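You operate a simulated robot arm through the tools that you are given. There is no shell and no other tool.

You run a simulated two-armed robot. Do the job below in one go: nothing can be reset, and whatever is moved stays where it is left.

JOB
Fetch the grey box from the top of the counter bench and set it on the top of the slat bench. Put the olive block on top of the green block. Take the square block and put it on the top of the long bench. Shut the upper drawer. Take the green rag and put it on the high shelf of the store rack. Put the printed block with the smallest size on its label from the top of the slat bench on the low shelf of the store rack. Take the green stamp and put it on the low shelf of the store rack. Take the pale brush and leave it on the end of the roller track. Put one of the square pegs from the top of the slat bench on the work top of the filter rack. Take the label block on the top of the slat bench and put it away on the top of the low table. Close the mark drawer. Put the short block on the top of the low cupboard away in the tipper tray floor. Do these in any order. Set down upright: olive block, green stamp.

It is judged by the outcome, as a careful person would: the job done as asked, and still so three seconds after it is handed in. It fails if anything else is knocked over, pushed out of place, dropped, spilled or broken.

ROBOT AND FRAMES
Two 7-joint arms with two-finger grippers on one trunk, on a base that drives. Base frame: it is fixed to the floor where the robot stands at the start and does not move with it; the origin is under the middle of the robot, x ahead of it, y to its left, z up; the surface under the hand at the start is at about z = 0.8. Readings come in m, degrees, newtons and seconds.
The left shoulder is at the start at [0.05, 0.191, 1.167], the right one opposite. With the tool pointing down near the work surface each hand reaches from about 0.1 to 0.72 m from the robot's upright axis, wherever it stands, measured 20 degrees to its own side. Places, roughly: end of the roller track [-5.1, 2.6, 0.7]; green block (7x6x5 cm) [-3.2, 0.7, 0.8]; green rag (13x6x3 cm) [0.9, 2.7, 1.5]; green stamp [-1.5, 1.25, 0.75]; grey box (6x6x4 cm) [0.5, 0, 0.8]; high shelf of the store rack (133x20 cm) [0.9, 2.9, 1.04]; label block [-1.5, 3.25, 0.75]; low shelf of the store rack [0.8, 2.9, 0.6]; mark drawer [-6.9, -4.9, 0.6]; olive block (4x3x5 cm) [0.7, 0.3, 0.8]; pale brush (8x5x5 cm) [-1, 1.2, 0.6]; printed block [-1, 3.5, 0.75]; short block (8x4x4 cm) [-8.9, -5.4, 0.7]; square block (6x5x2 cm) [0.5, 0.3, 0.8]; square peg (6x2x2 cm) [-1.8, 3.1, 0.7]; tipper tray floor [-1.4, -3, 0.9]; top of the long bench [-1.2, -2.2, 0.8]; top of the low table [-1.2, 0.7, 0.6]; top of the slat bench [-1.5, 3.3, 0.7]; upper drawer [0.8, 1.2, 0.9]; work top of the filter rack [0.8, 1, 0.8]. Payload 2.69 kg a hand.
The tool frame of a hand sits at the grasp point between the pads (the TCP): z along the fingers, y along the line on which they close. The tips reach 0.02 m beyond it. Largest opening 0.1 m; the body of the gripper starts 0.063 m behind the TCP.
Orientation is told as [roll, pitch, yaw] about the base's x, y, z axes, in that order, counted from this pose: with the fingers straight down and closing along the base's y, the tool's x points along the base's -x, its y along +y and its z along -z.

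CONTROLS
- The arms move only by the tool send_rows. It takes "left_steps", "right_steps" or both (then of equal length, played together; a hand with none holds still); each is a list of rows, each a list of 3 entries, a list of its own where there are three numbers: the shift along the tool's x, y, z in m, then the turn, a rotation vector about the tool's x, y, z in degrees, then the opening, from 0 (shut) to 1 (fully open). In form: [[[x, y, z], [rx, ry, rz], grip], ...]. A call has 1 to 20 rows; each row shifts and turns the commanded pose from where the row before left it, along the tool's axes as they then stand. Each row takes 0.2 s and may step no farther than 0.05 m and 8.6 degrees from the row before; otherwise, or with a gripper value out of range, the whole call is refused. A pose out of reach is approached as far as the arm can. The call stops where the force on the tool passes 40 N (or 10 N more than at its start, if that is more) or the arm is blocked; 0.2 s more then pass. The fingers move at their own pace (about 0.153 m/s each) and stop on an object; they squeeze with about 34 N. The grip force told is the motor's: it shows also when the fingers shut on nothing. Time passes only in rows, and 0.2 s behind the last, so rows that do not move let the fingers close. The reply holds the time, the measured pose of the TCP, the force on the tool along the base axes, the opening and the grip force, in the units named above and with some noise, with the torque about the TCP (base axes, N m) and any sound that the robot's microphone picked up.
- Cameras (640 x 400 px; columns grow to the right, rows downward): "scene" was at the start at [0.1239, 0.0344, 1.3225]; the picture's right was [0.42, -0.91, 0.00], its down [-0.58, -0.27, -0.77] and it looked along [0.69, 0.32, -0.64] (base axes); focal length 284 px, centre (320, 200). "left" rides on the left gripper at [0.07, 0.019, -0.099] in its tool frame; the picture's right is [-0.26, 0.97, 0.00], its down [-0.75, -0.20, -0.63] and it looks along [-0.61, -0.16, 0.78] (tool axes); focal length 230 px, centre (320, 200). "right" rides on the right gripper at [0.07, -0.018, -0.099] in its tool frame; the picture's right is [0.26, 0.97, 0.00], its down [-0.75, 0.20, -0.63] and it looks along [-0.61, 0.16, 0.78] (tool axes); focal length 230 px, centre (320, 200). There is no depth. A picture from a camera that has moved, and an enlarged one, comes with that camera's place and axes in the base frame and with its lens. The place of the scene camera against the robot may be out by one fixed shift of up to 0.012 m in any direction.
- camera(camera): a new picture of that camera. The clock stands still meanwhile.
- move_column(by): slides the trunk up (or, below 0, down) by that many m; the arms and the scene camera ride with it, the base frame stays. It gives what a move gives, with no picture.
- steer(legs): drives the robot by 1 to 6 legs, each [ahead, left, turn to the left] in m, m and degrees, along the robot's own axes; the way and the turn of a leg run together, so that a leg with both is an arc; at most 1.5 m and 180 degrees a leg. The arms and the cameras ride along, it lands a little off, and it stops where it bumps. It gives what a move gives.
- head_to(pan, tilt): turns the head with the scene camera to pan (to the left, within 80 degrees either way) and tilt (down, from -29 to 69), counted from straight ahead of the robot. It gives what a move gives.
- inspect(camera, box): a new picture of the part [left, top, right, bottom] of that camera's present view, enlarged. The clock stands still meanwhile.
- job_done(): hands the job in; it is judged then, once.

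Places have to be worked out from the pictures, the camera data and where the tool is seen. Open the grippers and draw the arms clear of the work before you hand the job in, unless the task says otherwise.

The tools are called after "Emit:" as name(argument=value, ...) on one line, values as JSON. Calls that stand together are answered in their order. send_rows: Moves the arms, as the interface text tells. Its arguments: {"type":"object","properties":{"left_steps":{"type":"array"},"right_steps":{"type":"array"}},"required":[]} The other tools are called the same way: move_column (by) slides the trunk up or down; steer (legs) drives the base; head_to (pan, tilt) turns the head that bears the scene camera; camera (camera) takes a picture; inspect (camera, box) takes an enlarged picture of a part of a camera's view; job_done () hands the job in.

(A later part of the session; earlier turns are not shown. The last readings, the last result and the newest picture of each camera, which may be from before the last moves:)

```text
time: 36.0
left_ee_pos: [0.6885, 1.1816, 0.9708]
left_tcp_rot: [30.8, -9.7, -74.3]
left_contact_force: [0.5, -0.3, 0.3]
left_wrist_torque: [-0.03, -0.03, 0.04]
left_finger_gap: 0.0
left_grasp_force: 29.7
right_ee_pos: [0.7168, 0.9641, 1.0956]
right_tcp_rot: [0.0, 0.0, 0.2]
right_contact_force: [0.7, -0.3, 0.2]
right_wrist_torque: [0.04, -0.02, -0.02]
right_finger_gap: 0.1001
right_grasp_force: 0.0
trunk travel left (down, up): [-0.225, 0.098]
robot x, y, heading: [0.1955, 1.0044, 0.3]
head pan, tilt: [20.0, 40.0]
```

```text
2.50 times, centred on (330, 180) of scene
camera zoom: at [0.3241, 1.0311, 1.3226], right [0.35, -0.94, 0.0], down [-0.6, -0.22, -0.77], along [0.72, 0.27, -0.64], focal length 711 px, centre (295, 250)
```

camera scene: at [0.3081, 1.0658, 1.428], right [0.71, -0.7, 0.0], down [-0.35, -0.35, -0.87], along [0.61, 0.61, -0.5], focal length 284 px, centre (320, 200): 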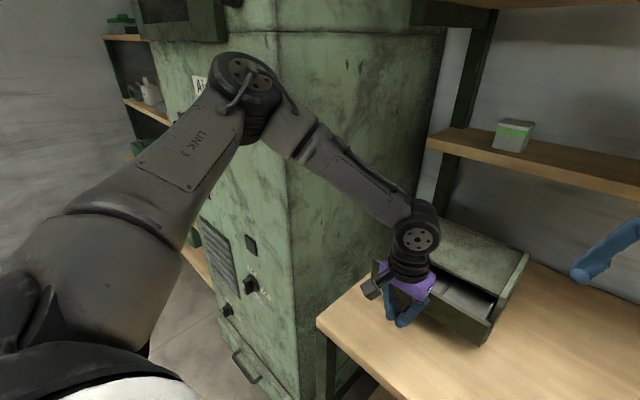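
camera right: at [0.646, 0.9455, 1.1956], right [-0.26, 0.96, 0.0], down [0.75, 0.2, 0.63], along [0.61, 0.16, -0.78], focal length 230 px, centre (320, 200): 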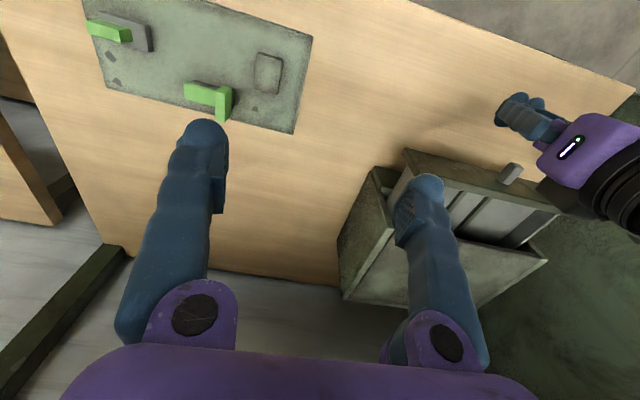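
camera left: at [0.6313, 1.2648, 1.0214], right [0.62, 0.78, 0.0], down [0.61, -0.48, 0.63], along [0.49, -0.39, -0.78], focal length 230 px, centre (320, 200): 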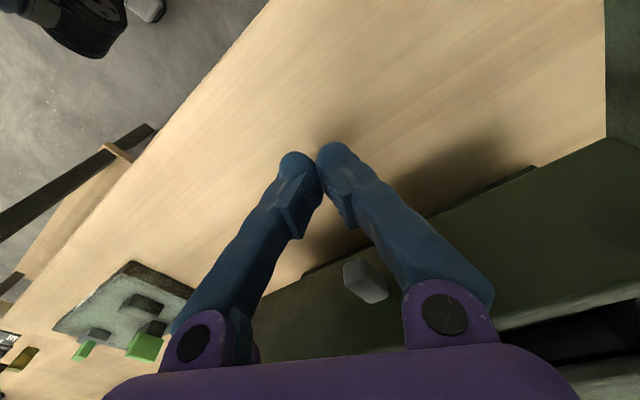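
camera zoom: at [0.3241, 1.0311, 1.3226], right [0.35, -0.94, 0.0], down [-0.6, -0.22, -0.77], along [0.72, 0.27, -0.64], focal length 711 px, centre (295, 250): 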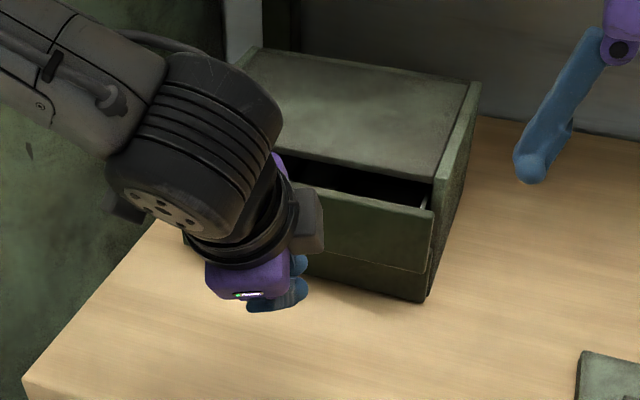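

The fingers now point forward-down (tool z ≈ [0.53, 0, −0.85]). I push along base +x resolved in the new tool axes.

Emit:
send_rows(left_steps=[[[-0.0082, 0.0246, 0.034], [0, 0, 0], 0], [[-0.0053, 0.0161, 0.0106], [0, 0, 0], 0], [[-0.0053, 0.0161, 0.0106], [0, 0, 0], 0], [[-0.0027, 0.008, 0.0053], [0, 0, 0], 0], [[-0.0027, 0.008, 0.0053], [0, 0, 0], 0], [[0, 0, 0], [0, 0, 0], 0]])

Emit:
inspect(camera="scene", box=[210, 100, 450, 260])

Emit:
inspect(camera="right", box=[330, 60, 640, 300])

```text
time: 37.4
left_ee_pos: [0.7814, 1.1899, 0.9609]
left_tcp_rot: [30.7, -9.7, -74.3]
left_contact_force: [-1.2, 0.0, -0.2]
left_wrist_torque: [-0.01, 0.02, 0.01]
left_finger_gap: 0.0
left_grasp_force: 29.7
left hand out of reach, approached as far as the arm can: row 4, 5
right_ee_pos: [0.7178, 0.9646, 1.0961]
right_tcp_rot: [0.0, 0.1, 0.2]
right_contact_force: [-0.5, 1.1, 0.8]
right_wrist_torque: [0.01, -0.03, -0.03]
right_finger_gap: 0.0999
right_grasp_force: 0.0
trunk travel left (down, up): [-0.225, 0.098]
robot x, y, heading: [0.1989, 1.0044, 0.2]
head pan, tilt: [20.0, 40.0]
```

```text
2.50 times, centred on (330, 180) of scene
camera zoom: at [0.3241, 1.0311, 1.3226], right [0.35, -0.94, 0.0], down [-0.6, -0.22, -0.77], along [0.72, 0.27, -0.64], focal length 711 px, centre (295, 250)
```

zoom: 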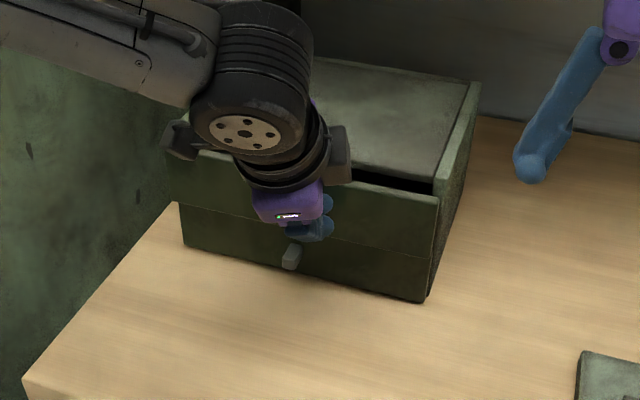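

```text
1.67 times, centred on (485, 180) of right
camera zoom: at [0.6462, 0.9453, 1.1956], right [-0.26, 0.96, 0.0], down [0.75, 0.2, 0.63], along [0.61, 0.16, -0.78], focal length 384 px, centre (45, 233)
```

zoom: 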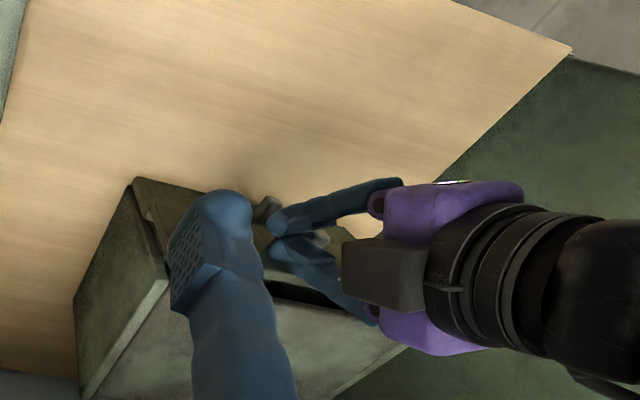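

The drawer is almost shut (about 1–2 cm left). I back off slightly, pitch the fingers another 16° forward, and push the rest of the way in small steps.

Emit:
send_rows(left_steps=[[[0.004, -0.0121, -0.008], [0, 0, 0], 0], [[0, 0, 0], [-7.59, -2.52, 0], 0], [[0, 0, 0], [-7.59, -2.52, 0], 0], [[-0.0042, 0.0127, 0.0149], [0, 0, 0], 0], [[-0.0021, 0.0063, 0.0075], [0, 0, 0], 0], [[-0.0021, 0.0063, 0.0075], [0, 0, 0], 0], [[0, 0, 0], [0, 0, 0], 0]])

Emit:
inspect(camera="scene", box=[210, 100, 450, 260])

Emit:
inspect(camera="right", box=[330, 60, 640, 300])

```text
time: 38.9
left_ee_pos: [0.7944, 1.1902, 0.9634]
left_tcp_rot: [45.7, -13.8, -78.4]
left_contact_force: [-15.3, -2.2, 9.2]
left_wrist_torque: [-0.05, -0.21, -0.16]
left_finger_gap: 0.0
left_grasp_force: 29.9
left hand out of reach, approached as far as the arm can: row 5, 6
right_ee_pos: [0.7136, 0.9632, 1.0971]
right_tcp_rot: [0.0, -0.2, 0.3]
right_contact_force: [0.2, 0.8, 0.5]
right_wrist_torque: [0.01, -0.01, -0.01]
right_finger_gap: 0.1
right_grasp_force: 0.1
trunk travel left (down, up): [-0.225, 0.098]
robot x, y, heading: [0.1984, 1.0047, 0.5]
head pan, tilt: [20.0, 40.0]
stopped in row 7 (left hand): the force on the tool passed its limit at 41 N (the readings are from after the stop); the commanded pose is now the measured one
```

```text
2.50 times, centred on (330, 180) of scene
camera zoom: at [0.3209, 1.0314, 1.3232], right [0.35, -0.94, 0.0], down [-0.6, -0.22, -0.77], along [0.72, 0.27, -0.64], focal length 711 px, centre (295, 250)
```

zoom: 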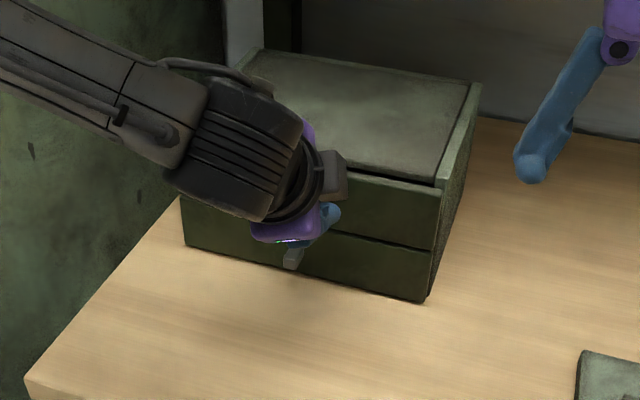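

```text
1.67 times, centred on (485, 180) of right
camera zoom: at [0.6434, 0.9456, 1.1969], right [-0.26, 0.96, 0.0], down [0.75, 0.2, 0.63], along [0.61, 0.16, -0.78], focal length 384 px, centre (45, 233)
```

zoom: 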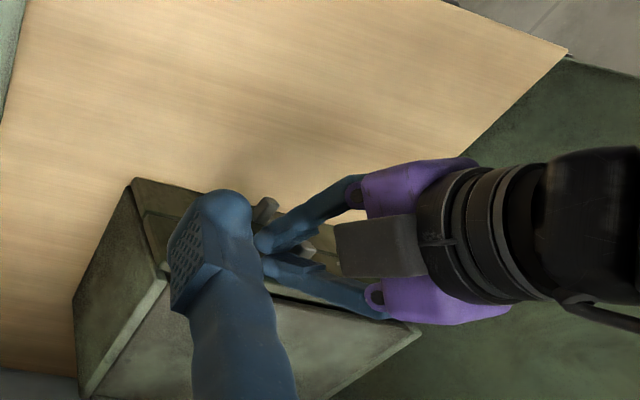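

The force rose to 41 N, which suggests the drawer hit its stop, and the unit has not shifted. I back the hand away and check.

Emit:
send_rows(left_steps=[[[0.0084, -0.0253, -0.0298], [0, 0, 0], 0], [[0.0084, -0.0253, -0.0298], [0, 0, 0], 0], [[0.0084, -0.0253, -0.0298], [0, 0, 0], 0], [[0.0105, -0.0316, -0.0372], [0, 0, 0], 0]])

Emit:
inspect(camera="scene", box=[210, 100, 450, 260])

Emit:
inspect(camera="right", box=[330, 60, 640, 300])

```text
time: 39.9
left_ee_pos: [0.6291, 1.1901, 0.9604]
left_tcp_rot: [45.7, -13.7, -78.5]
left_contact_force: [13.1, -29.4, -1.7]
left_wrist_torque: [-0.11, -0.01, -0.51]
left_finger_gap: 0.0
left_grasp_force: 29.6
right_ee_pos: [0.7173, 0.9593, 1.095]
right_tcp_rot: [0.2, 0.2, 0.2]
right_contact_force: [0.6, -0.4, 0.1]
right_wrist_torque: [0.02, 0.01, -0.04]
right_finger_gap: 0.0997
right_grasp_force: 0.1
trunk travel left (down, up): [-0.225, 0.098]
robot x, y, heading: [0.1987, 1.0022, 0.2]
head pan, tilt: [20.0, 40.0]
```

```text
2.50 times, centred on (330, 180) of scene
camera zoom: at [0.3264, 1.0271, 1.3225], right [0.35, -0.94, 0.0], down [-0.61, -0.22, -0.77], along [0.72, 0.27, -0.64], focal length 711 px, centre (295, 250)
```

zoom: 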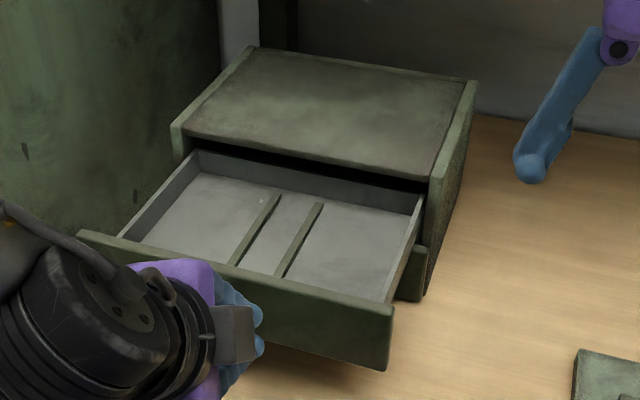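

```text
1.67 times, centred on (485, 180) of right
camera zoom: at [0.6481, 0.9413, 1.1943], right [-0.26, 0.97, 0.0], down [0.75, 0.2, 0.63], along [0.61, 0.17, -0.78], focal length 384 px, centre (45, 233)
```

zoom: 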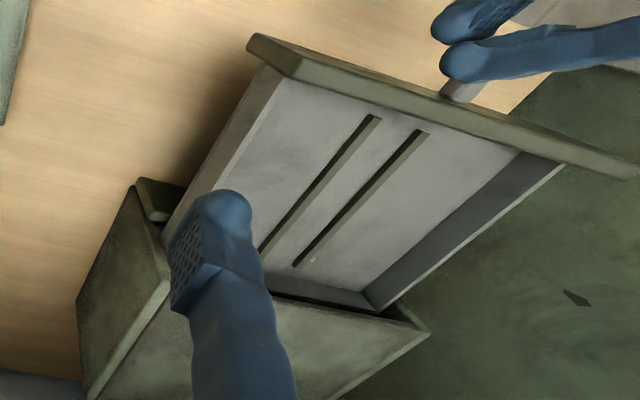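

Backing off dragged the drawer out again: the fingers are wedged sideways against the knob (29 N in −y). I release by moving the hand in −y, then back away and look.

Emit:
send_rows(left_steps=[[[-0.0095, -0.0032, 0], [0, 0, 0], 0], [[-0.0095, -0.0032, 0], [0, 0, 0], 0], [[-0.0095, -0.0032, 0], [0, 0, 0], 0], [[0.0042, -0.0127, -0.0149], [0, 0, 0], 0], [[0, 0, 0], [0, 0, 0], 0]])

Emit:
inspect(camera="right", box=[330, 60, 640, 300])

Emit:
inspect(camera="scene", box=[210, 100, 450, 260])

```text
time: 41.1
left_ee_pos: [0.608, 1.1646, 0.9634]
left_tcp_rot: [45.6, -13.7, -78.2]
left_contact_force: [-0.3, 0.4, -1.1]
left_wrist_torque: [0.02, -0.01, -0.02]
left_finger_gap: 0.0
left_grasp_force: 29.3
right_ee_pos: [0.7157, 0.9623, 1.0953]
right_tcp_rot: [0.0, 0.0, 0.3]
right_contact_force: [0.3, 1.0, -0.6]
right_wrist_torque: [-0.04, -0.02, 0.0]
right_finger_gap: 0.1001
right_grasp_force: 0.1
trunk travel left (down, up): [-0.225, 0.098]
robot x, y, heading: [0.1979, 1.0043, 0.2]
head pan, tilt: [20.0, 40.0]
```

```text
1.67 times, centred on (485, 180) of right
camera zoom: at [0.6459, 0.945, 1.1955], right [-0.26, 0.97, 0.0], down [0.75, 0.2, 0.63], along [0.61, 0.16, -0.78], focal length 384 px, centre (45, 233)
```

zoom: 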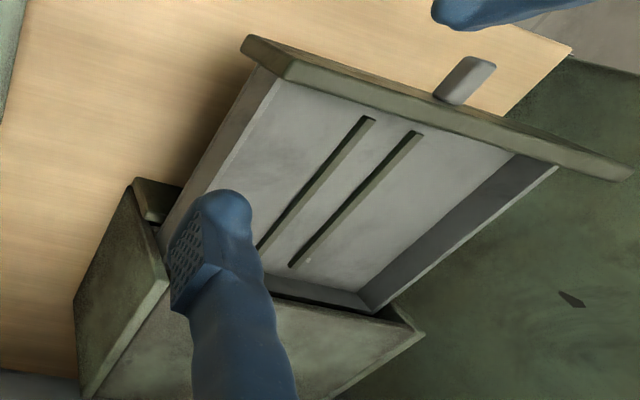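

```text
2.50 times, centred on (330, 180) of scene
camera zoom: at [0.3238, 1.0309, 1.3226], right [0.35, -0.94, 0.0], down [-0.6, -0.22, -0.77], along [0.72, 0.27, -0.64], focal length 711 px, centre (295, 250)
```

zoom: 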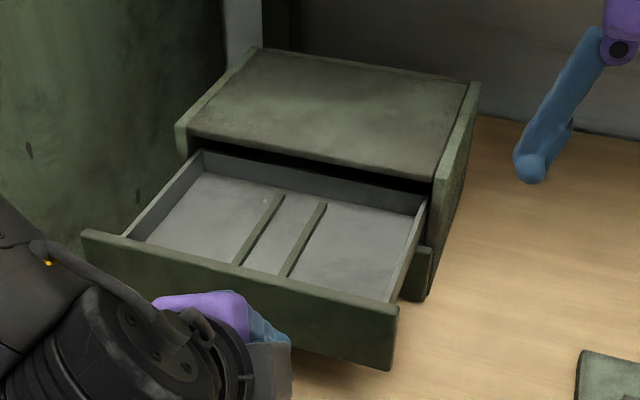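

Released; the drawer is out again with its plate near x≈0.65. I move further right of the knob (y≈1.14) and push in with the pitched fingers.

Emit:
send_rows(left_steps=[[[-0.0237, -0.0079, 0], [0, 0, 0], 0], [[-0.0063, 0.019, 0.0224], [0, 0, 0], 0], [[-0.0063, 0.019, 0.0224], [0, 0, 0], 0], [[-0.0063, 0.019, 0.0224], [0, 0, 0], 0], [[-0.0063, 0.019, 0.0224], [0, 0, 0], 0], [[-0.0042, 0.0127, 0.0149], [0, 0, 0], 0], [[0, 0, 0], [0, 0, 0], 0]])

Emit:
inspect(camera="right", box=[330, 60, 640, 300])

Emit:
inspect(camera="scene", box=[210, 100, 450, 260])

```text
time: 42.7
left_ee_pos: [0.7484, 1.1614, 0.9745]
left_tcp_rot: [45.6, -13.7, -78.3]
left_contact_force: [-0.5, 0.1, 0.1]
left_wrist_torque: [0.01, 0.03, 0.01]
left_finger_gap: 0.0002
left_grasp_force: 29.9
left hand out of reach, approached as far as the arm can: row 1, 5, 6
right_ee_pos: [0.7146, 0.9626, 1.0979]
right_tcp_rot: [0.0, -0.1, 0.2]
right_contact_force: [-0.4, 0.7, 0.0]
right_wrist_torque: [0.01, 0.01, -0.01]
right_finger_gap: 0.1002
right_grasp_force: 0.2
trunk travel left (down, up): [-0.225, 0.098]
robot x, y, heading: [0.1989, 1.0015, 0.5]
head pan, tilt: [20.0, 40.0]
```

```text
1.67 times, centred on (485, 180) of right
camera zoom: at [0.6456, 0.945, 1.1956], right [-0.26, 0.97, 0.0], down [0.75, 0.2, 0.63], along [0.61, 0.16, -0.78], focal length 384 px, centre (45, 233)
```

zoom: 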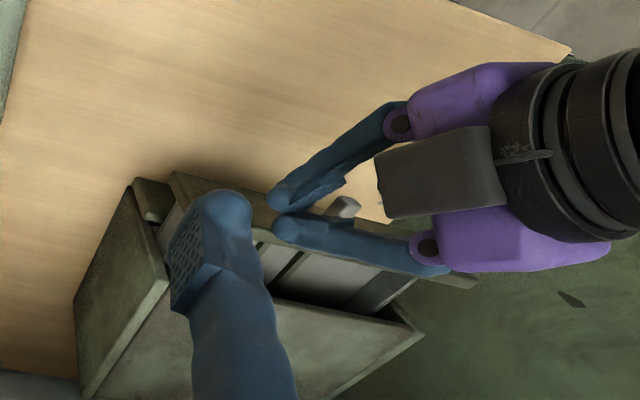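

```text
2.50 times, centred on (330, 180) of scene
camera zoom: at [0.3236, 1.0308, 1.3227], right [0.35, -0.94, 0.0], down [-0.6, -0.22, -0.77], along [0.72, 0.27, -0.64], focal length 711 px, centre (295, 250)
```

zoom: 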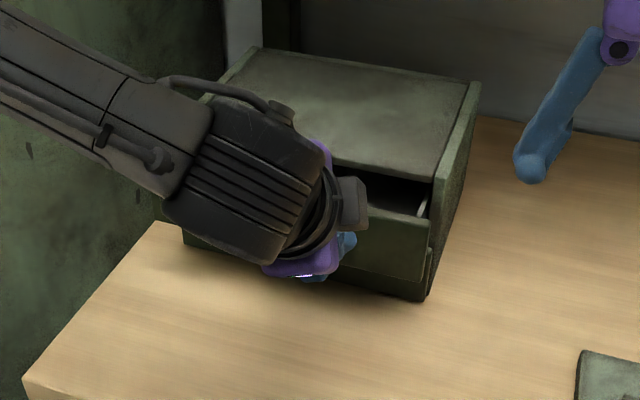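

The arm is at its extension limit again with ~6 cm to go. I look down to judge how much room the base has before the rack.

Emit:
head_to(pan=0, tilt=69)

Emit:
camera(camera="scene")

```text
time: 43.6
left_ee_pos: [0.7492, 1.161, 0.9759]
left_tcp_rot: [45.5, -13.7, -78.1]
left_contact_force: [-0.4, 0.2, -0.3]
left_wrist_torque: [-0.02, -0.01, 0.0]
left_finger_gap: 0.0001
left_grasp_force: 29.5
right_ee_pos: [0.7152, 0.9644, 1.0973]
right_tcp_rot: [0.0, 0.0, 0.2]
right_contact_force: [0.6, 0.7, 0.0]
right_wrist_torque: [0.01, -0.01, 0.0]
right_finger_gap: 0.1
right_grasp_force: 0.1
trunk travel left (down, up): [-0.225, 0.098]
robot x, y, heading: [0.196, 1.0058, 0.3]
head pan, tilt: [0.0, 68.8]
```

```text
taken
camera scene: at [0.2998, 1.0017, 1.2866], right [0.01, -1.0, 0.0], down [-0.93, 0.0, -0.36], along [0.36, 0.0, -0.93], focal length 284 px, centre (320, 200)
```

scene: 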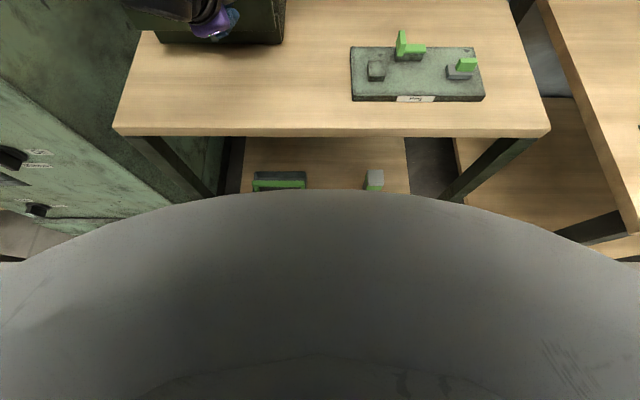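

The torso hides the base, so I won't risk driving closer. Instead I back off and pitch the fingers to nearly horizontal, which moves the wrist well behind the fingertips.

Emit:
send_rows(left_steps=[[[0.0084, -0.0253, -0.0298], [0, 0, 0], 0], [[0, 0, 0], [-7.59, -2.52, 0], 0], [[0, 0, 0], [-7.59, -2.52, 0], 0], [[0, 0, 0], [-7.59, -2.52, 0], 0], [[0, 0, 0], [-7.59, -2.52, 0], 0], [[0, 0, 0], [-7.59, -2.52, 0], 0], [[0, 0, 0], [0, 0, 0], 0]])

Emit:
head_to(pan=20, tilt=40)

Emit:
inspect(camera="scene", box=[210, 100, 450, 260])

Emit:
inspect(camera="right", box=[330, 60, 640, 300])

```text
time: 45.2
left_ee_pos: [0.7069, 1.2127, 1.0212]
left_tcp_rot: [86.9, -18.8, -90.0]
left_contact_force: [-0.2, 0.6, -0.2]
left_wrist_torque: [-0.02, -0.02, 0.01]
left_finger_gap: 0.0
left_grasp_force: 29.8
left hand out of reach, approached as far as the arm can: row 3, 4, 5, 6
right_ee_pos: [0.7154, 0.9633, 1.0972]
right_tcp_rot: [0.0, -0.1, 0.2]
right_contact_force: [-0.6, 0.1, 0.4]
right_wrist_torque: [0.01, 0.02, 0.03]
right_finger_gap: 0.1
right_grasp_force: 0.0
trunk travel left (down, up): [-0.225, 0.098]
robot x, y, heading: [0.1929, 1.0016, 0.4]
head pan, tilt: [0.0, 68.8]
```

```text
time: 46.1
left_ee_pos: [0.7069, 1.2127, 1.0204]
left_tcp_rot: [86.9, -18.7, -90.0]
left_contact_force: [0.5, -0.3, 0.0]
left_wrist_torque: [-0.03, -0.01, -0.04]
left_finger_gap: 0.0
left_grasp_force: 29.6
right_ee_pos: [0.7156, 0.9643, 1.0962]
right_tcp_rot: [0.0, 0.0, 0.3]
right_contact_force: [-1.0, -0.9, -0.1]
right_wrist_torque: [-0.01, 0.01, -0.03]
right_finger_gap: 0.1002
right_grasp_force: 0.1
trunk travel left (down, up): [-0.225, 0.098]
robot x, y, heading: [0.1961, 1.0049, 0.6]
head pan, tilt: [20.0, 40.0]
```

```text
2.50 times, centred on (330, 180) of scene
camera zoom: at [0.3236, 1.0308, 1.3226], right [0.35, -0.94, 0.0], down [-0.6, -0.22, -0.77], along [0.72, 0.26, -0.64], focal length 711 px, centre (295, 250)
```

zoom: 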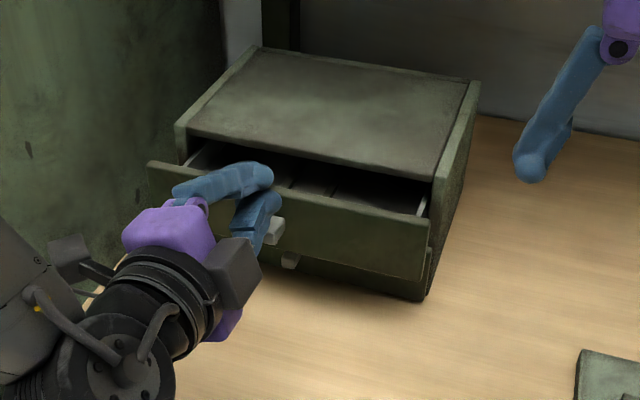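

```text
1.67 times, centred on (485, 180) of right
camera zoom: at [0.6457, 0.945, 1.1955], right [-0.26, 0.97, 0.0], down [0.75, 0.2, 0.63], along [0.61, 0.16, -0.78], focal length 384 px, centre (45, 233)
```

zoom: 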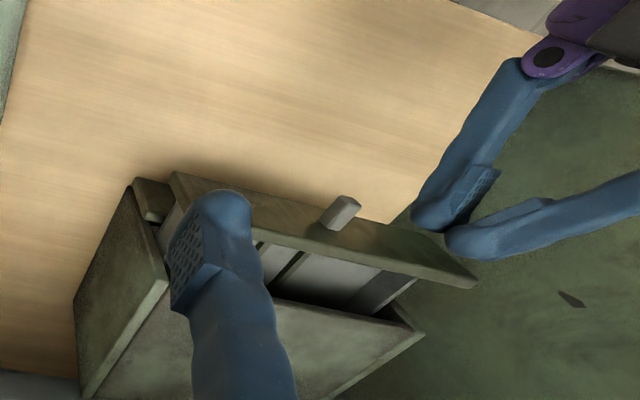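

The fingers are now horizontal but drifted up to z≈1.02. I move right to y≈1.165, then lower to z≈0.955, and check whether those poses are reachable.

Emit:
send_rows(left_steps=[[[-0.0237, -0.008, 0.0004], [0, 0, 0], 0], [[-0.0237, -0.008, 0.0004], [0, 0, 0], 0], [[0.0105, -0.0307, 0.0017], [0, 0, 0], 0], [[0.0105, -0.0307, 0.0017], [0, 0, 0], 0], [[0, 0, 0], [0, 0, 0], 0]])

Emit:
inspect(camera="scene", box=[210, 100, 450, 260])

```text
time: 47.3
left_ee_pos: [0.7098, 1.2219, 1.0127]
left_tcp_rot: [86.9, -18.7, -90.0]
left_contact_force: [-0.3, 1.3, -0.7]
left_wrist_torque: [0.01, -0.01, 0.0]
left_finger_gap: 0.0
left_grasp_force: 29.6
left hand out of reach, approached as far as the arm can: row 1, 2, 3, 4
right_ee_pos: [0.7162, 0.9633, 1.0952]
right_tcp_rot: [0.0, 0.0, 0.1]
right_contact_force: [0.0, -0.3, -0.2]
right_wrist_torque: [-0.01, 0.0, 0.04]
right_finger_gap: 0.1003
right_grasp_force: 0.0
trunk travel left (down, up): [-0.225, 0.098]
robot x, y, heading: [0.1964, 1.005, 0.4]
head pan, tilt: [20.0, 40.0]
```

```text
2.50 times, centred on (330, 180) of scene
camera zoom: at [0.3236, 1.0308, 1.3226], right [0.35, -0.94, 0.0], down [-0.6, -0.22, -0.77], along [0.72, 0.27, -0.64], focal length 711 px, centre (295, 250)
```

zoom: 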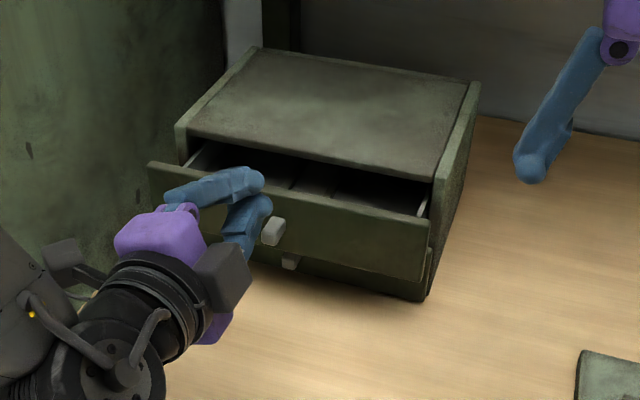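

The left arm is blocked by a joint limit in this direction. I'll retract, point the fingers down again, and then turn the robot to the right so the left shoulder comes nearer to the drawer.

Emit:
send_rows(left_steps=[[[0, -0.0022, -0.0399], [0, 0, 0], 0], [[0, -0.0022, -0.0399], [0, 0, 0], 0], [[0, -0.0022, -0.0399], [0, 0, 0], 0], [[0, 0, 0], [7.57, 2.57, -0.14], 0], [[0, 0, 0], [7.57, 2.57, -0.14], 0], [[0, 0, 0], [7.57, 2.57, -0.14], 0], [[0, 0, 0], [7.57, 2.57, -0.14], 0], [[0, 0, 0], [7.57, 2.57, -0.14], 0], [[0, 0, 0], [7.57, 2.57, -0.14], 0], [[0, 0, 0], [7.57, 2.57, -0.14], 0], [[0, 0, 0], [7.57, 2.57, -0.14], 0], [[0, 0, 0], [7.57, 2.57, -0.14], 0], [[0, 0, 0], [7.57, 2.57, -0.14], 0], [[0, 0, 0], [7.57, 2.57, -0.14], 0], [[0, 0, 0], [0, 0, 0], 0]])

```text
time: 50.5
left_ee_pos: [0.6567, 1.2377, 0.9995]
left_tcp_rot: [-1.0, -0.8, -71.1]
left_contact_force: [0.5, -0.1, -0.3]
left_wrist_torque: [0.01, -0.02, -0.03]
left_finger_gap: 0.0
left_grasp_force: 30.0
left hand out of reach, approached as far as the arm can: row 1, 2, 3, 4, 5
right_ee_pos: [0.7143, 0.9641, 1.0975]
right_tcp_rot: [0.1, 0.0, 0.2]
right_contact_force: [0.4, -0.5, -0.3]
right_wrist_torque: [-0.05, 0.0, -0.02]
right_finger_gap: 0.0998
right_grasp_force: 0.1
trunk travel left (down, up): [-0.225, 0.098]
robot x, y, heading: [0.196, 1.0055, 0.4]
head pan, tilt: [20.0, 40.0]
```

Fingers are vertical again at [0.657, 1.238, 1.0]. I retract and raise the hand, then turn the robot 40° to the right.

Emit:
send_rows(left_steps=[[[0.0097, -0.0284, -0.02], [0, 0, 0], 0], [[0.0097, -0.0284, -0.02], [0, 0, 0], 0], [[0.0097, -0.0284, -0.02], [0, 0, 0], 0], [[0.0097, -0.0284, 0], [0, 0, 0], 0]])

Emit:
steer(legs=[[0, 0, -40]])

Emit:
head_to(pan=55, tilt=40)

Emit:
camera(camera="scene")

```text
time: 51.5
left_ee_pos: [0.5376, 1.2371, 1.0608]
left_tcp_rot: [-1.0, -0.6, -71.1]
left_contact_force: [0.7, 0.4, 0.0]
left_wrist_torque: [0.01, -0.03, 0.03]
left_finger_gap: 0.0
left_grasp_force: 29.8
right_ee_pos: [0.7148, 0.9649, 1.0964]
right_tcp_rot: [-0.1, 0.0, 0.2]
right_contact_force: [-0.3, 0.2, -0.1]
right_wrist_torque: [0.0, 0.0, 0.01]
right_finger_gap: 0.0999
right_grasp_force: 0.0
trunk travel left (down, up): [-0.225, 0.098]
robot x, y, heading: [0.1983, 1.0029, 0.6]
head pan, tilt: [20.0, 40.0]
```

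```text
time: 53.8
left_ee_pos: [0.6096, 0.9624, 1.0597]
left_tcp_rot: [-1.1, -0.5, -111.1]
left_contact_force: [-0.2, 0.8, -0.3]
left_wrist_torque: [-0.02, 0.02, -0.03]
left_finger_gap: 0.0
left_grasp_force: 29.6
right_ee_pos: [0.5687, 0.6387, 1.0948]
right_tcp_rot: [0.0, 0.1, -39.8]
right_contact_force: [-0.1, -0.4, 0.4]
right_wrist_torque: [0.0, 0.0, 0.04]
right_finger_gap: 0.1002
right_grasp_force: 0.2
trunk travel left (down, up): [-0.225, 0.098]
robot x, y, heading: [0.1968, 1.0011, -39.8]
head pan, tilt: [20.0, 40.0]
```

```text
time: 54.8
left_ee_pos: [0.6088, 0.9628, 1.06]
left_tcp_rot: [-1.0, -0.6, -111.1]
left_contact_force: [0.7, 0.5, -0.7]
left_wrist_torque: [0.04, 0.02, 0.02]
left_finger_gap: 0.0001
left_grasp_force: 29.1
right_ee_pos: [0.5691, 0.6385, 1.0976]
right_tcp_rot: [0.0, 0.0, -39.8]
right_contact_force: [0.3, 0.1, -1.4]
right_wrist_torque: [-0.01, 0.0, -0.03]
right_finger_gap: 0.1
right_grasp_force: 0.1
trunk travel left (down, up): [-0.225, 0.098]
robot x, y, heading: [0.2007, 1.0079, -39.6]
head pan, tilt: [55.0, 40.0]
```

```text
taken
camera scene: at [0.3166, 0.9979, 1.3226], right [0.26, -0.97, 0.0], down [-0.62, -0.17, -0.77], along [0.74, 0.2, -0.64], focal length 284 px, centre (320, 200)
```

scene: 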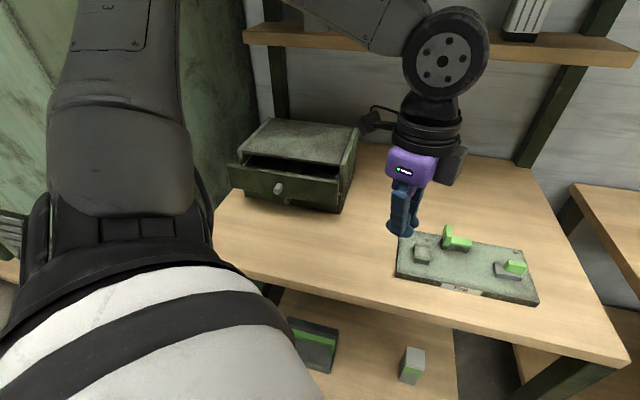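

The robot is turned −40°; the drawer is now to the left-front of the robot. I move the left hand to in front of the drawer plate right of the knob (x≈0.69, y≈1.155) and lower it.

Emit:
send_rows(left_steps=[[[0.0422, 0.001, 0], [0, 0, 0], 0], [[0.0422, 0.001, 0], [0, 0, 0], 0], [[0.0422, 0.001, 0], [0, 0, 0], 0], [[0.0422, 0.001, 0], [0, 0, 0], 0], [[0.0422, 0.001, 0], [0, 0, 0], 0], [[0, 0, 0.0383], [0, 0, 0], 0], [[0, 0, 0.0383], [0, 0, 0], 0], [[0, 0, 0.0383], [0, 0, 0], 0], [[0, 0, 0], [0, 0, 0], 0]])

Emit:
inspect(camera="scene", box=[200, 90, 440, 250])

```text
time: 56.8
left_ee_pos: [0.686, 1.1534, 0.944]
left_tcp_rot: [-1.0, -0.6, -111.1]
left_contact_force: [0.4, 0.1, -0.3]
left_wrist_torque: [0.02, 0.0, 0.04]
left_finger_gap: 0.0
left_grasp_force: 29.4
left hand out of reach, approached as far as the arm can: row 4
right_ee_pos: [0.5695, 0.6401, 1.0966]
right_tcp_rot: [0.0, -0.1, -39.7]
right_contact_force: [0.5, -0.2, -0.2]
right_wrist_torque: [0.01, 0.02, 0.01]
right_finger_gap: 0.0998
right_grasp_force: 0.1
trunk travel left (down, up): [-0.225, 0.098]
robot x, y, heading: [0.1928, 1.0025, -39.7]
head pan, tilt: [55.0, 40.0]
```

```text
2.50 times, centred on (320, 170) of scene
camera zoom: at [0.3165, 0.9983, 1.3225], right [0.26, -0.96, 0.0], down [-0.62, -0.17, -0.77], along [0.74, 0.2, -0.64], focal length 711 px, centre (320, 275)
```

zoom: 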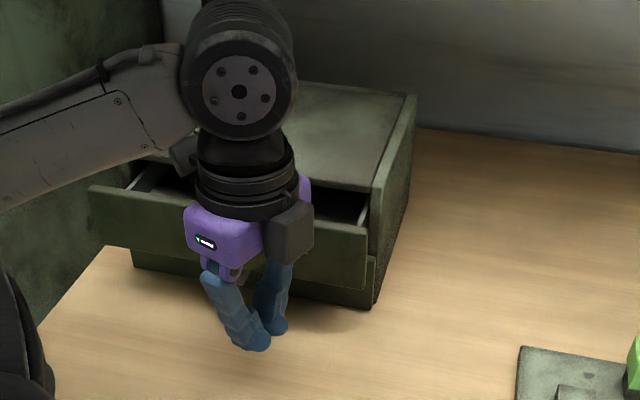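

The hand is where wanted and fully reachable this time. I push along +x in small steps.

Emit:
send_rows(left_steps=[[[0.0072, 0.0187, 0], [0, 0, 0], 0], [[0.0072, 0.0187, 0], [0, 0, 0], 0], [[0.0072, 0.0187, 0], [0, 0, 0], 0], [[0.0036, 0.0093, 0], [0, 0, 0], 0], [[0.0036, 0.0093, 0], [0, 0, 0], 0], [[0.0036, 0.0093, 0], [0, 0, 0], 0], [[0.0036, 0.0093, 0], [0, 0, 0], 0], [[0, 0, 0], [0, 0, 0], 0]])

Emit:
inspect(camera="scene", box=[200, 90, 440, 250])

```text
time: 58.6
left_ee_pos: [0.7842, 1.1525, 0.9437]
left_tcp_rot: [-1.2, -0.5, -111.2]
left_contact_force: [-24.2, 1.3, -1.5]
left_wrist_torque: [-0.04, -0.88, 0.02]
left_finger_gap: 0.0
left_grasp_force: 29.4
right_ee_pos: [0.5681, 0.6397, 1.0983]
right_tcp_rot: [0.1, -0.2, -39.9]
right_contact_force: [0.2, 0.4, 0.6]
right_wrist_torque: [-0.02, 0.0, 0.0]
right_finger_gap: 0.1
right_grasp_force: 0.0
trunk travel left (down, up): [-0.225, 0.098]
robot x, y, heading: [0.1935, 0.9999, -39.8]
head pan, tilt: [55.0, 40.0]
```

```text
2.50 times, centred on (320, 170) of scene
camera zoom: at [0.3136, 0.9983, 1.3229], right [0.26, -0.96, 0.0], down [-0.62, -0.17, -0.77], along [0.74, 0.2, -0.64], focal length 711 px, centre (320, 275)
```

zoom: 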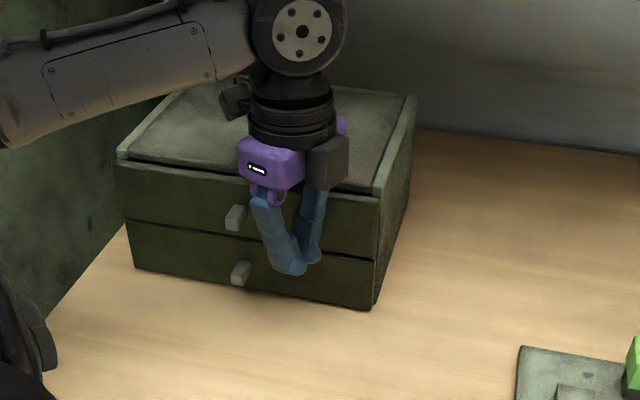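

The plate looks flush with the lower drawer and 24 N of resistance shows it is at its stop. I retreat straight back and check.

Emit:
send_rows(left_steps=[[[-0.0036, -0.0093, 0], [0, 0, 0], 0], [[-0.0072, -0.0187, 0], [0, 0, 0], 0], [[-0.0143, -0.0374, 0], [0, 0, 0], 0], [[-0.0143, -0.0374, -0.03], [0, 0, 0], 0], [[0, 0, -0.05], [0, 0, 0], 0]])

Emit:
inspect(camera="scene", box=[200, 90, 440, 250])

```text
time: 59.8
left_ee_pos: [0.6714, 1.148, 1.0271]
left_tcp_rot: [-1.1, -0.4, -110.9]
left_contact_force: [-0.3, -0.6, -0.1]
left_wrist_torque: [-0.01, -0.01, 0.01]
left_finger_gap: 0.0
left_grasp_force: 29.3
right_ee_pos: [0.5634, 0.6318, 1.0937]
right_tcp_rot: [0.4, -0.1, -39.8]
right_contact_force: [0.5, 0.0, 0.2]
right_wrist_torque: [0.02, -0.02, -0.01]
right_finger_gap: 0.0999
right_grasp_force: 0.0
trunk travel left (down, up): [-0.225, 0.098]
robot x, y, heading: [0.1975, 1.0034, -39.9]
head pan, tilt: [55.0, 40.0]
```

```text
2.50 times, centred on (320, 170) of scene
camera zoom: at [0.3096, 0.9888, 1.3222], right [0.26, -0.96, -0.01], down [-0.62, -0.16, -0.77], along [0.74, 0.21, -0.64], focal length 711 px, centre (320, 275)
```

zoom: 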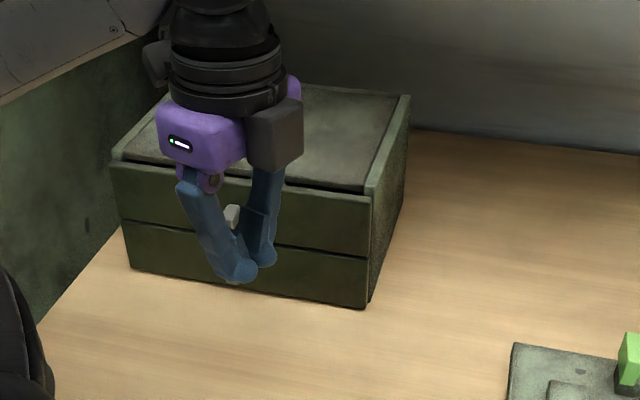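

The upper drawer is shut and flush. Next I go back to the counter (keeping the −40° heading, which suits the left arm) for the olive block.

Emit:
steer(legs=[[-0.19, -0.16, 0], [0.56, -0.67, 0]])

Emit:
head_to(pan=50, tilt=40)

Emit:
camera(camera="scene")

Emit:
camera(camera="left")

```text
time: 67.9
left_ee_pos: [0.4129, 0.2731, 1.0246]
left_tcp_rot: [-1.0, -0.6, -111.7]
left_contact_force: [1.2, -0.2, 0.5]
left_wrist_torque: [-0.02, 0.02, 0.02]
left_finger_gap: 0.0001
left_grasp_force: 28.8
right_ee_pos: [0.2997, -0.243, 1.097]
right_tcp_rot: [0.0, 0.0, -40.3]
right_contact_force: [0.3, 0.1, 0.8]
right_wrist_torque: [0.0, -0.02, -0.03]
right_finger_gap: 0.1
right_grasp_force: 0.0
trunk travel left (down, up): [-0.225, 0.098]
robot x, y, heading: [-0.068, 0.1222, -40.1]
head pan, tilt: [55.0, 40.0]
```

```text
time: 68.5
left_ee_pos: [0.4109, 0.2725, 1.0244]
left_tcp_rot: [-1.0, -0.6, -111.7]
left_contact_force: [-0.2, 0.1, 0.4]
left_wrist_torque: [-0.02, 0.01, 0.0]
left_finger_gap: 0.0
left_grasp_force: 29.8
right_ee_pos: [0.2977, -0.2432, 1.0957]
right_tcp_rot: [0.0, 0.0, -40.3]
right_contact_force: [0.8, -0.4, -0.1]
right_wrist_torque: [0.03, 0.0, 0.01]
right_finger_gap: 0.0999
right_grasp_force: 0.0
trunk travel left (down, up): [-0.225, 0.098]
robot x, y, heading: [-0.0687, 0.1239, -40.1]
head pan, tilt: [50.0, 40.0]
```

```text
taken
camera scene: at [0.0513, 0.1111, 1.3226], right [0.17, -0.99, 0.0], down [-0.63, -0.11, -0.77], along [0.76, 0.13, -0.64], focal length 284 px, centre (320, 200)
```

scene: 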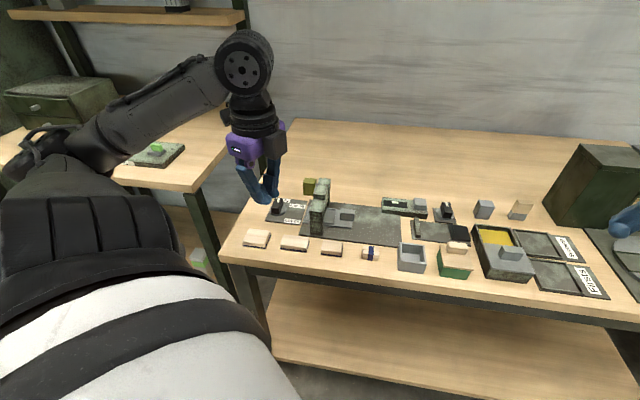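

```text
taken
camera left: at [0.4567, 0.3301, 1.1233], right [0.8, -0.6, -0.02], down [-0.45, -0.62, 0.64], along [-0.39, -0.51, -0.77], focal length 230 px, centre (320, 200)
```

left: 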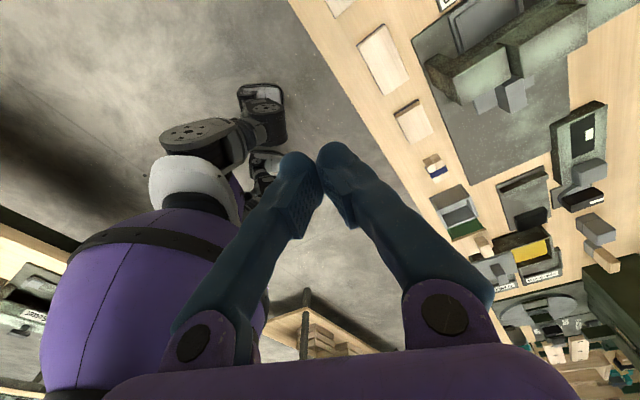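

The wrist camera looks back at the robot here, so I inspect it to judge the footprint of the base.

Emit:
inspect(camera="left", box=[0, 60, 330, 320])

Emit:
inspect(camera="scene", box=[220, 160, 480, 290])

```text
1.54 times, centred on (165, 190) of left
camera zoom: at [0.4567, 0.3301, 1.1233], right [0.8, -0.6, -0.02], down [-0.45, -0.62, 0.64], along [-0.39, -0.51, -0.77], focal length 354 px, centre (558, 215)
```

zoom: 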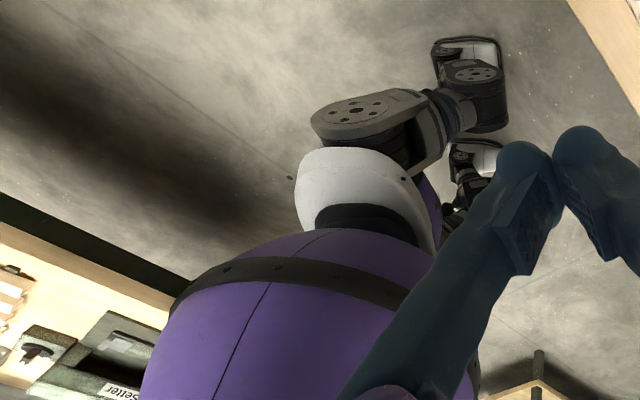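

```text
2.46 times, centred on (350, 225) of scene
camera zoom: at [0.0513, 0.1111, 1.3226], right [0.17, -0.99, 0.0], down [-0.63, -0.11, -0.77], along [0.76, 0.13, -0.64], focal length 700 px, centre (246, 138)
```

zoom: 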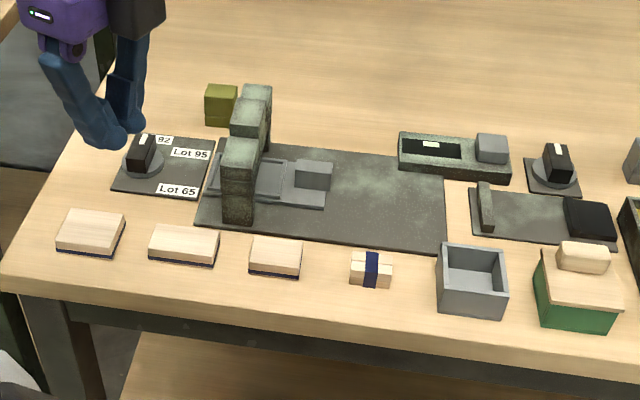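

The base wheels reach only ~0.24 m from the axis, so I can stand closer. The olive block is at about [0.70, 0.25] beside a small gate, and the leftmost cream block (≈6×4.5 cm) matches the "square block". I drive closer and move the left hand over the olive block, opening it to 6 cm.

Emit:
steer(legs=[[0.1125, 0.068, 0]])

Emit:
send_rows(left_steps=[[[0.0148, 0.0372, 0], [0, 0, 0], 0.7], [[0.0148, 0.0372, 0], [0, 0, 0], 0.7], [[0.0148, 0.0372, 0], [0, 0, 0], 0.7], [[0.0111, 0.0279, 0], [0, 0, 0], 0.7]])

Emit:
camera(camera="left")

Emit:
inspect(camera="scene", box=[180, 120, 440, 300])

```text
time: 69.8
left_ee_pos: [0.5397, 0.2506, 1.024]
left_tcp_rot: [-1.1, -0.7, -111.7]
left_contact_force: [0.5, -0.3, 0.0]
left_wrist_torque: [0.0, 0.03, 0.01]
left_finger_gap: 0.0
left_grasp_force: 29.5
right_ee_pos: [0.4271, -0.2637, 1.0969]
right_tcp_rot: [0.0, 0.0, -40.3]
right_contact_force: [-0.4, 0.1, 0.0]
right_wrist_torque: [-0.02, 0.02, 0.02]
right_finger_gap: 0.0998
right_grasp_force: 0.1
trunk travel left (down, up): [-0.225, 0.098]
robot x, y, heading: [0.0596, 0.1023, -40.3]
head pan, tilt: [50.0, 40.0]
```

```text
time: 70.8
left_ee_pos: [0.6919, 0.2512, 1.0203]
left_tcp_rot: [-1.1, -0.6, -111.6]
left_contact_force: [-0.3, -0.6, -1.2]
left_wrist_torque: [0.06, -0.01, 0.02]
left_finger_gap: 0.0699
left_grasp_force: 0.0
right_ee_pos: [0.4266, -0.2639, 1.0961]
right_tcp_rot: [0.0, -0.1, -40.3]
right_contact_force: [-0.2, 0.1, 0.2]
right_wrist_torque: [-0.01, -0.02, -0.02]
right_finger_gap: 0.0999
right_grasp_force: 0.0
trunk travel left (down, up): [-0.225, 0.098]
robot x, y, heading: [0.0558, 0.1029, -40.4]
head pan, tilt: [50.0, 40.0]
```

```text
taken
camera left: at [0.737, 0.3097, 1.1202], right [0.8, -0.6, -0.01], down [-0.45, -0.62, 0.64], along [-0.39, -0.51, -0.77], focal length 230 px, centre (320, 200)
```

left: 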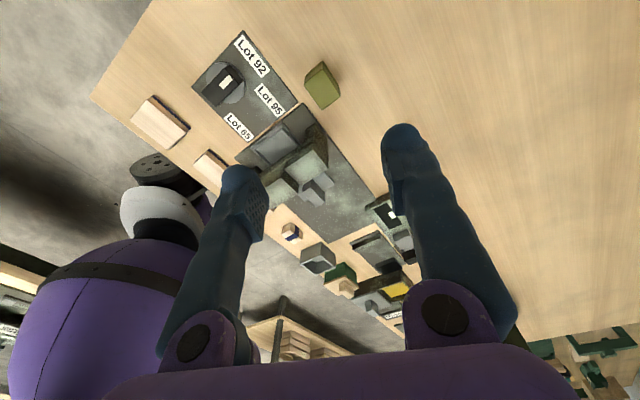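

```text
2.22 times, centred on (310, 210) of scene
camera zoom: at [0.1788, 0.0892, 1.3226], right [0.17, -0.99, 0.0], down [-0.63, -0.11, -0.77], along [0.76, 0.13, -0.64], focal length 632 px, centre (342, 178)
```

zoom: 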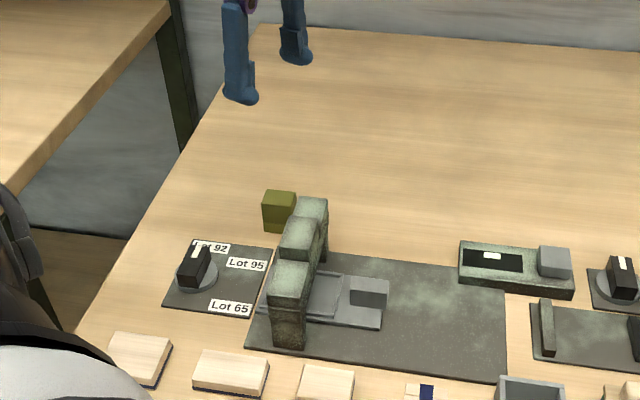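

I zoom the wrist view on the olive block to fix its position and orientation.

Emit:
inspect(camera="left", box=[180, 20, 420, 200])

```text
2.22 times, centred on (300, 110) of left
camera zoom: at [0.737, 0.3097, 1.1202], right [0.8, -0.6, -0.01], down [-0.45, -0.62, 0.64], along [-0.39, -0.51, -0.77], focal length 511 px, centre (364, 400)
```

zoom: 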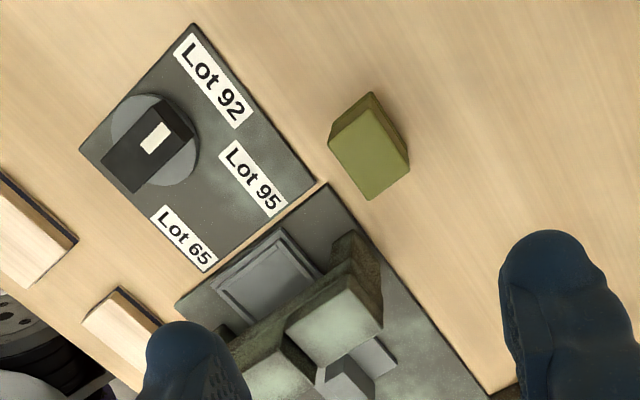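

The olive block is axis-aligned, centred near [0.694, 0.253]; the gate is ≥2.5 cm from where the near finger will be. I turn the hand to yaw −90° (closing along x) and lower to just above the block.

Emit:
send_rows(left_steps=[[[0, 0, 0], [0, 0, -7.2], 0.65], [[0, 0, 0], [0, 0, -7.2], 0.65], [[0, 0, 0], [0, 0, -7.2], 0.65], [[0, 0, 0.04], [0, 0, 0], 0.65], [[0, 0, 0.04], [0, 0, 0], 0.65], [[0, 0, 0.04], [0, 0, 0], 0.65], [[0, 0, 0], [0, 0, 0], 0.65]])

Emit:
camera(camera="left")

Emit:
inspect(camera="scene", box=[220, 120, 400, 260])

```text
time: 72.4
left_ee_pos: [0.6864, 0.2511, 0.9]
left_tcp_rot: [-1.3, -0.1, -90.0]
left_contact_force: [-1.3, 0.2, 0.4]
left_wrist_torque: [0.03, 0.01, -0.02]
left_finger_gap: 0.0652
left_grasp_force: 0.1
right_ee_pos: [0.4272, -0.2642, 1.0984]
right_tcp_rot: [0.0, -0.1, -40.3]
right_contact_force: [0.1, -0.7, -0.3]
right_wrist_torque: [0.0, 0.04, 0.0]
right_finger_gap: 0.1001
right_grasp_force: 0.1
trunk travel left (down, up): [-0.225, 0.098]
robot x, y, heading: [0.0619, 0.1022, -40.3]
head pan, tilt: [50.0, 40.0]
```

```text
taken
camera left: at [0.707, 0.3213, 0.9984], right [0.97, -0.26, -0.02], down [-0.19, -0.75, 0.64], along [-0.18, -0.61, -0.77], focal length 230 px, centre (320, 200)
```

left: 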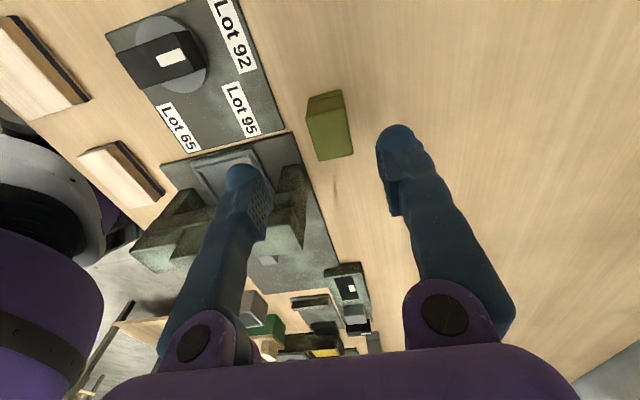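

```text
2.86 times, centred on (310, 190) of scene
camera zoom: at [0.1788, 0.0898, 1.3227], right [0.17, -0.99, 0.0], down [-0.63, -0.11, -0.77], along [0.76, 0.13, -0.64], focal length 813 px, centre (349, 229)
```

zoom: 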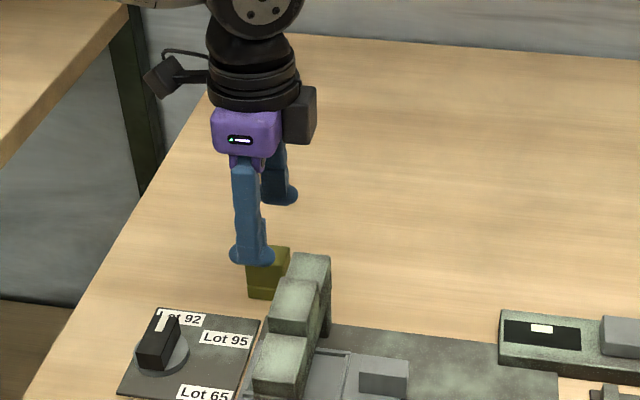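

The block's top centre is at about [0.694, 0.255]; I correct by 8 mm/4 mm, lower to z≈0.832 and close the fingers on it.

Emit:
send_rows(left_steps=[[[0.004, 0.008, 0], [0, 1.3, 0], 0.65], [[0, 0, 0.035], [0, 0, 0], 0.65], [[0, 0, 0.033], [0, 0, 0], 0.65], [[0, 0, 0], [0, 0, 0], 0.3], [[0, 0, 0], [0, 0, 0], 0.0], [[0, 0, 0], [0, 0, 0], 0.0], [[0, 0, 0], [0, 0, 0], 0.0]])

Emit:
camera(camera="left")

```text
time: 74.0
left_ee_pos: [0.6934, 0.2554, 0.8333]
left_tcp_rot: [-1.3, 1.2, -90.1]
left_contact_force: [-0.4, -0.3, -0.3]
left_wrist_torque: [0.01, -0.02, -0.01]
left_finger_gap: 0.0258
left_grasp_force: 33.9
right_ee_pos: [0.4254, -0.2643, 1.0963]
right_tcp_rot: [-0.1, -0.1, -40.3]
right_contact_force: [0.3, -0.3, 0.3]
right_wrist_torque: [-0.01, 0.0, -0.03]
right_finger_gap: 0.1001
right_grasp_force: 0.1
trunk travel left (down, up): [-0.225, 0.098]
robot x, y, heading: [0.0574, 0.1011, -40.4]
head pan, tilt: [50.0, 40.0]
```

```text
taken
camera left: at [0.7154, 0.3233, 0.9343], right [0.97, -0.26, -0.03], down [-0.19, -0.76, 0.62], along [-0.18, -0.59, -0.79], focal length 230 px, centre (320, 200)
```

left: 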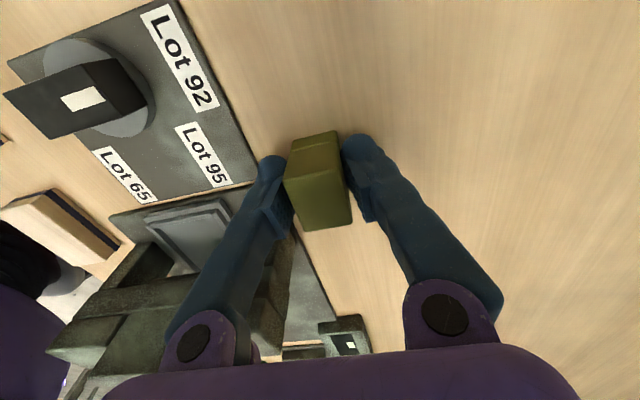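

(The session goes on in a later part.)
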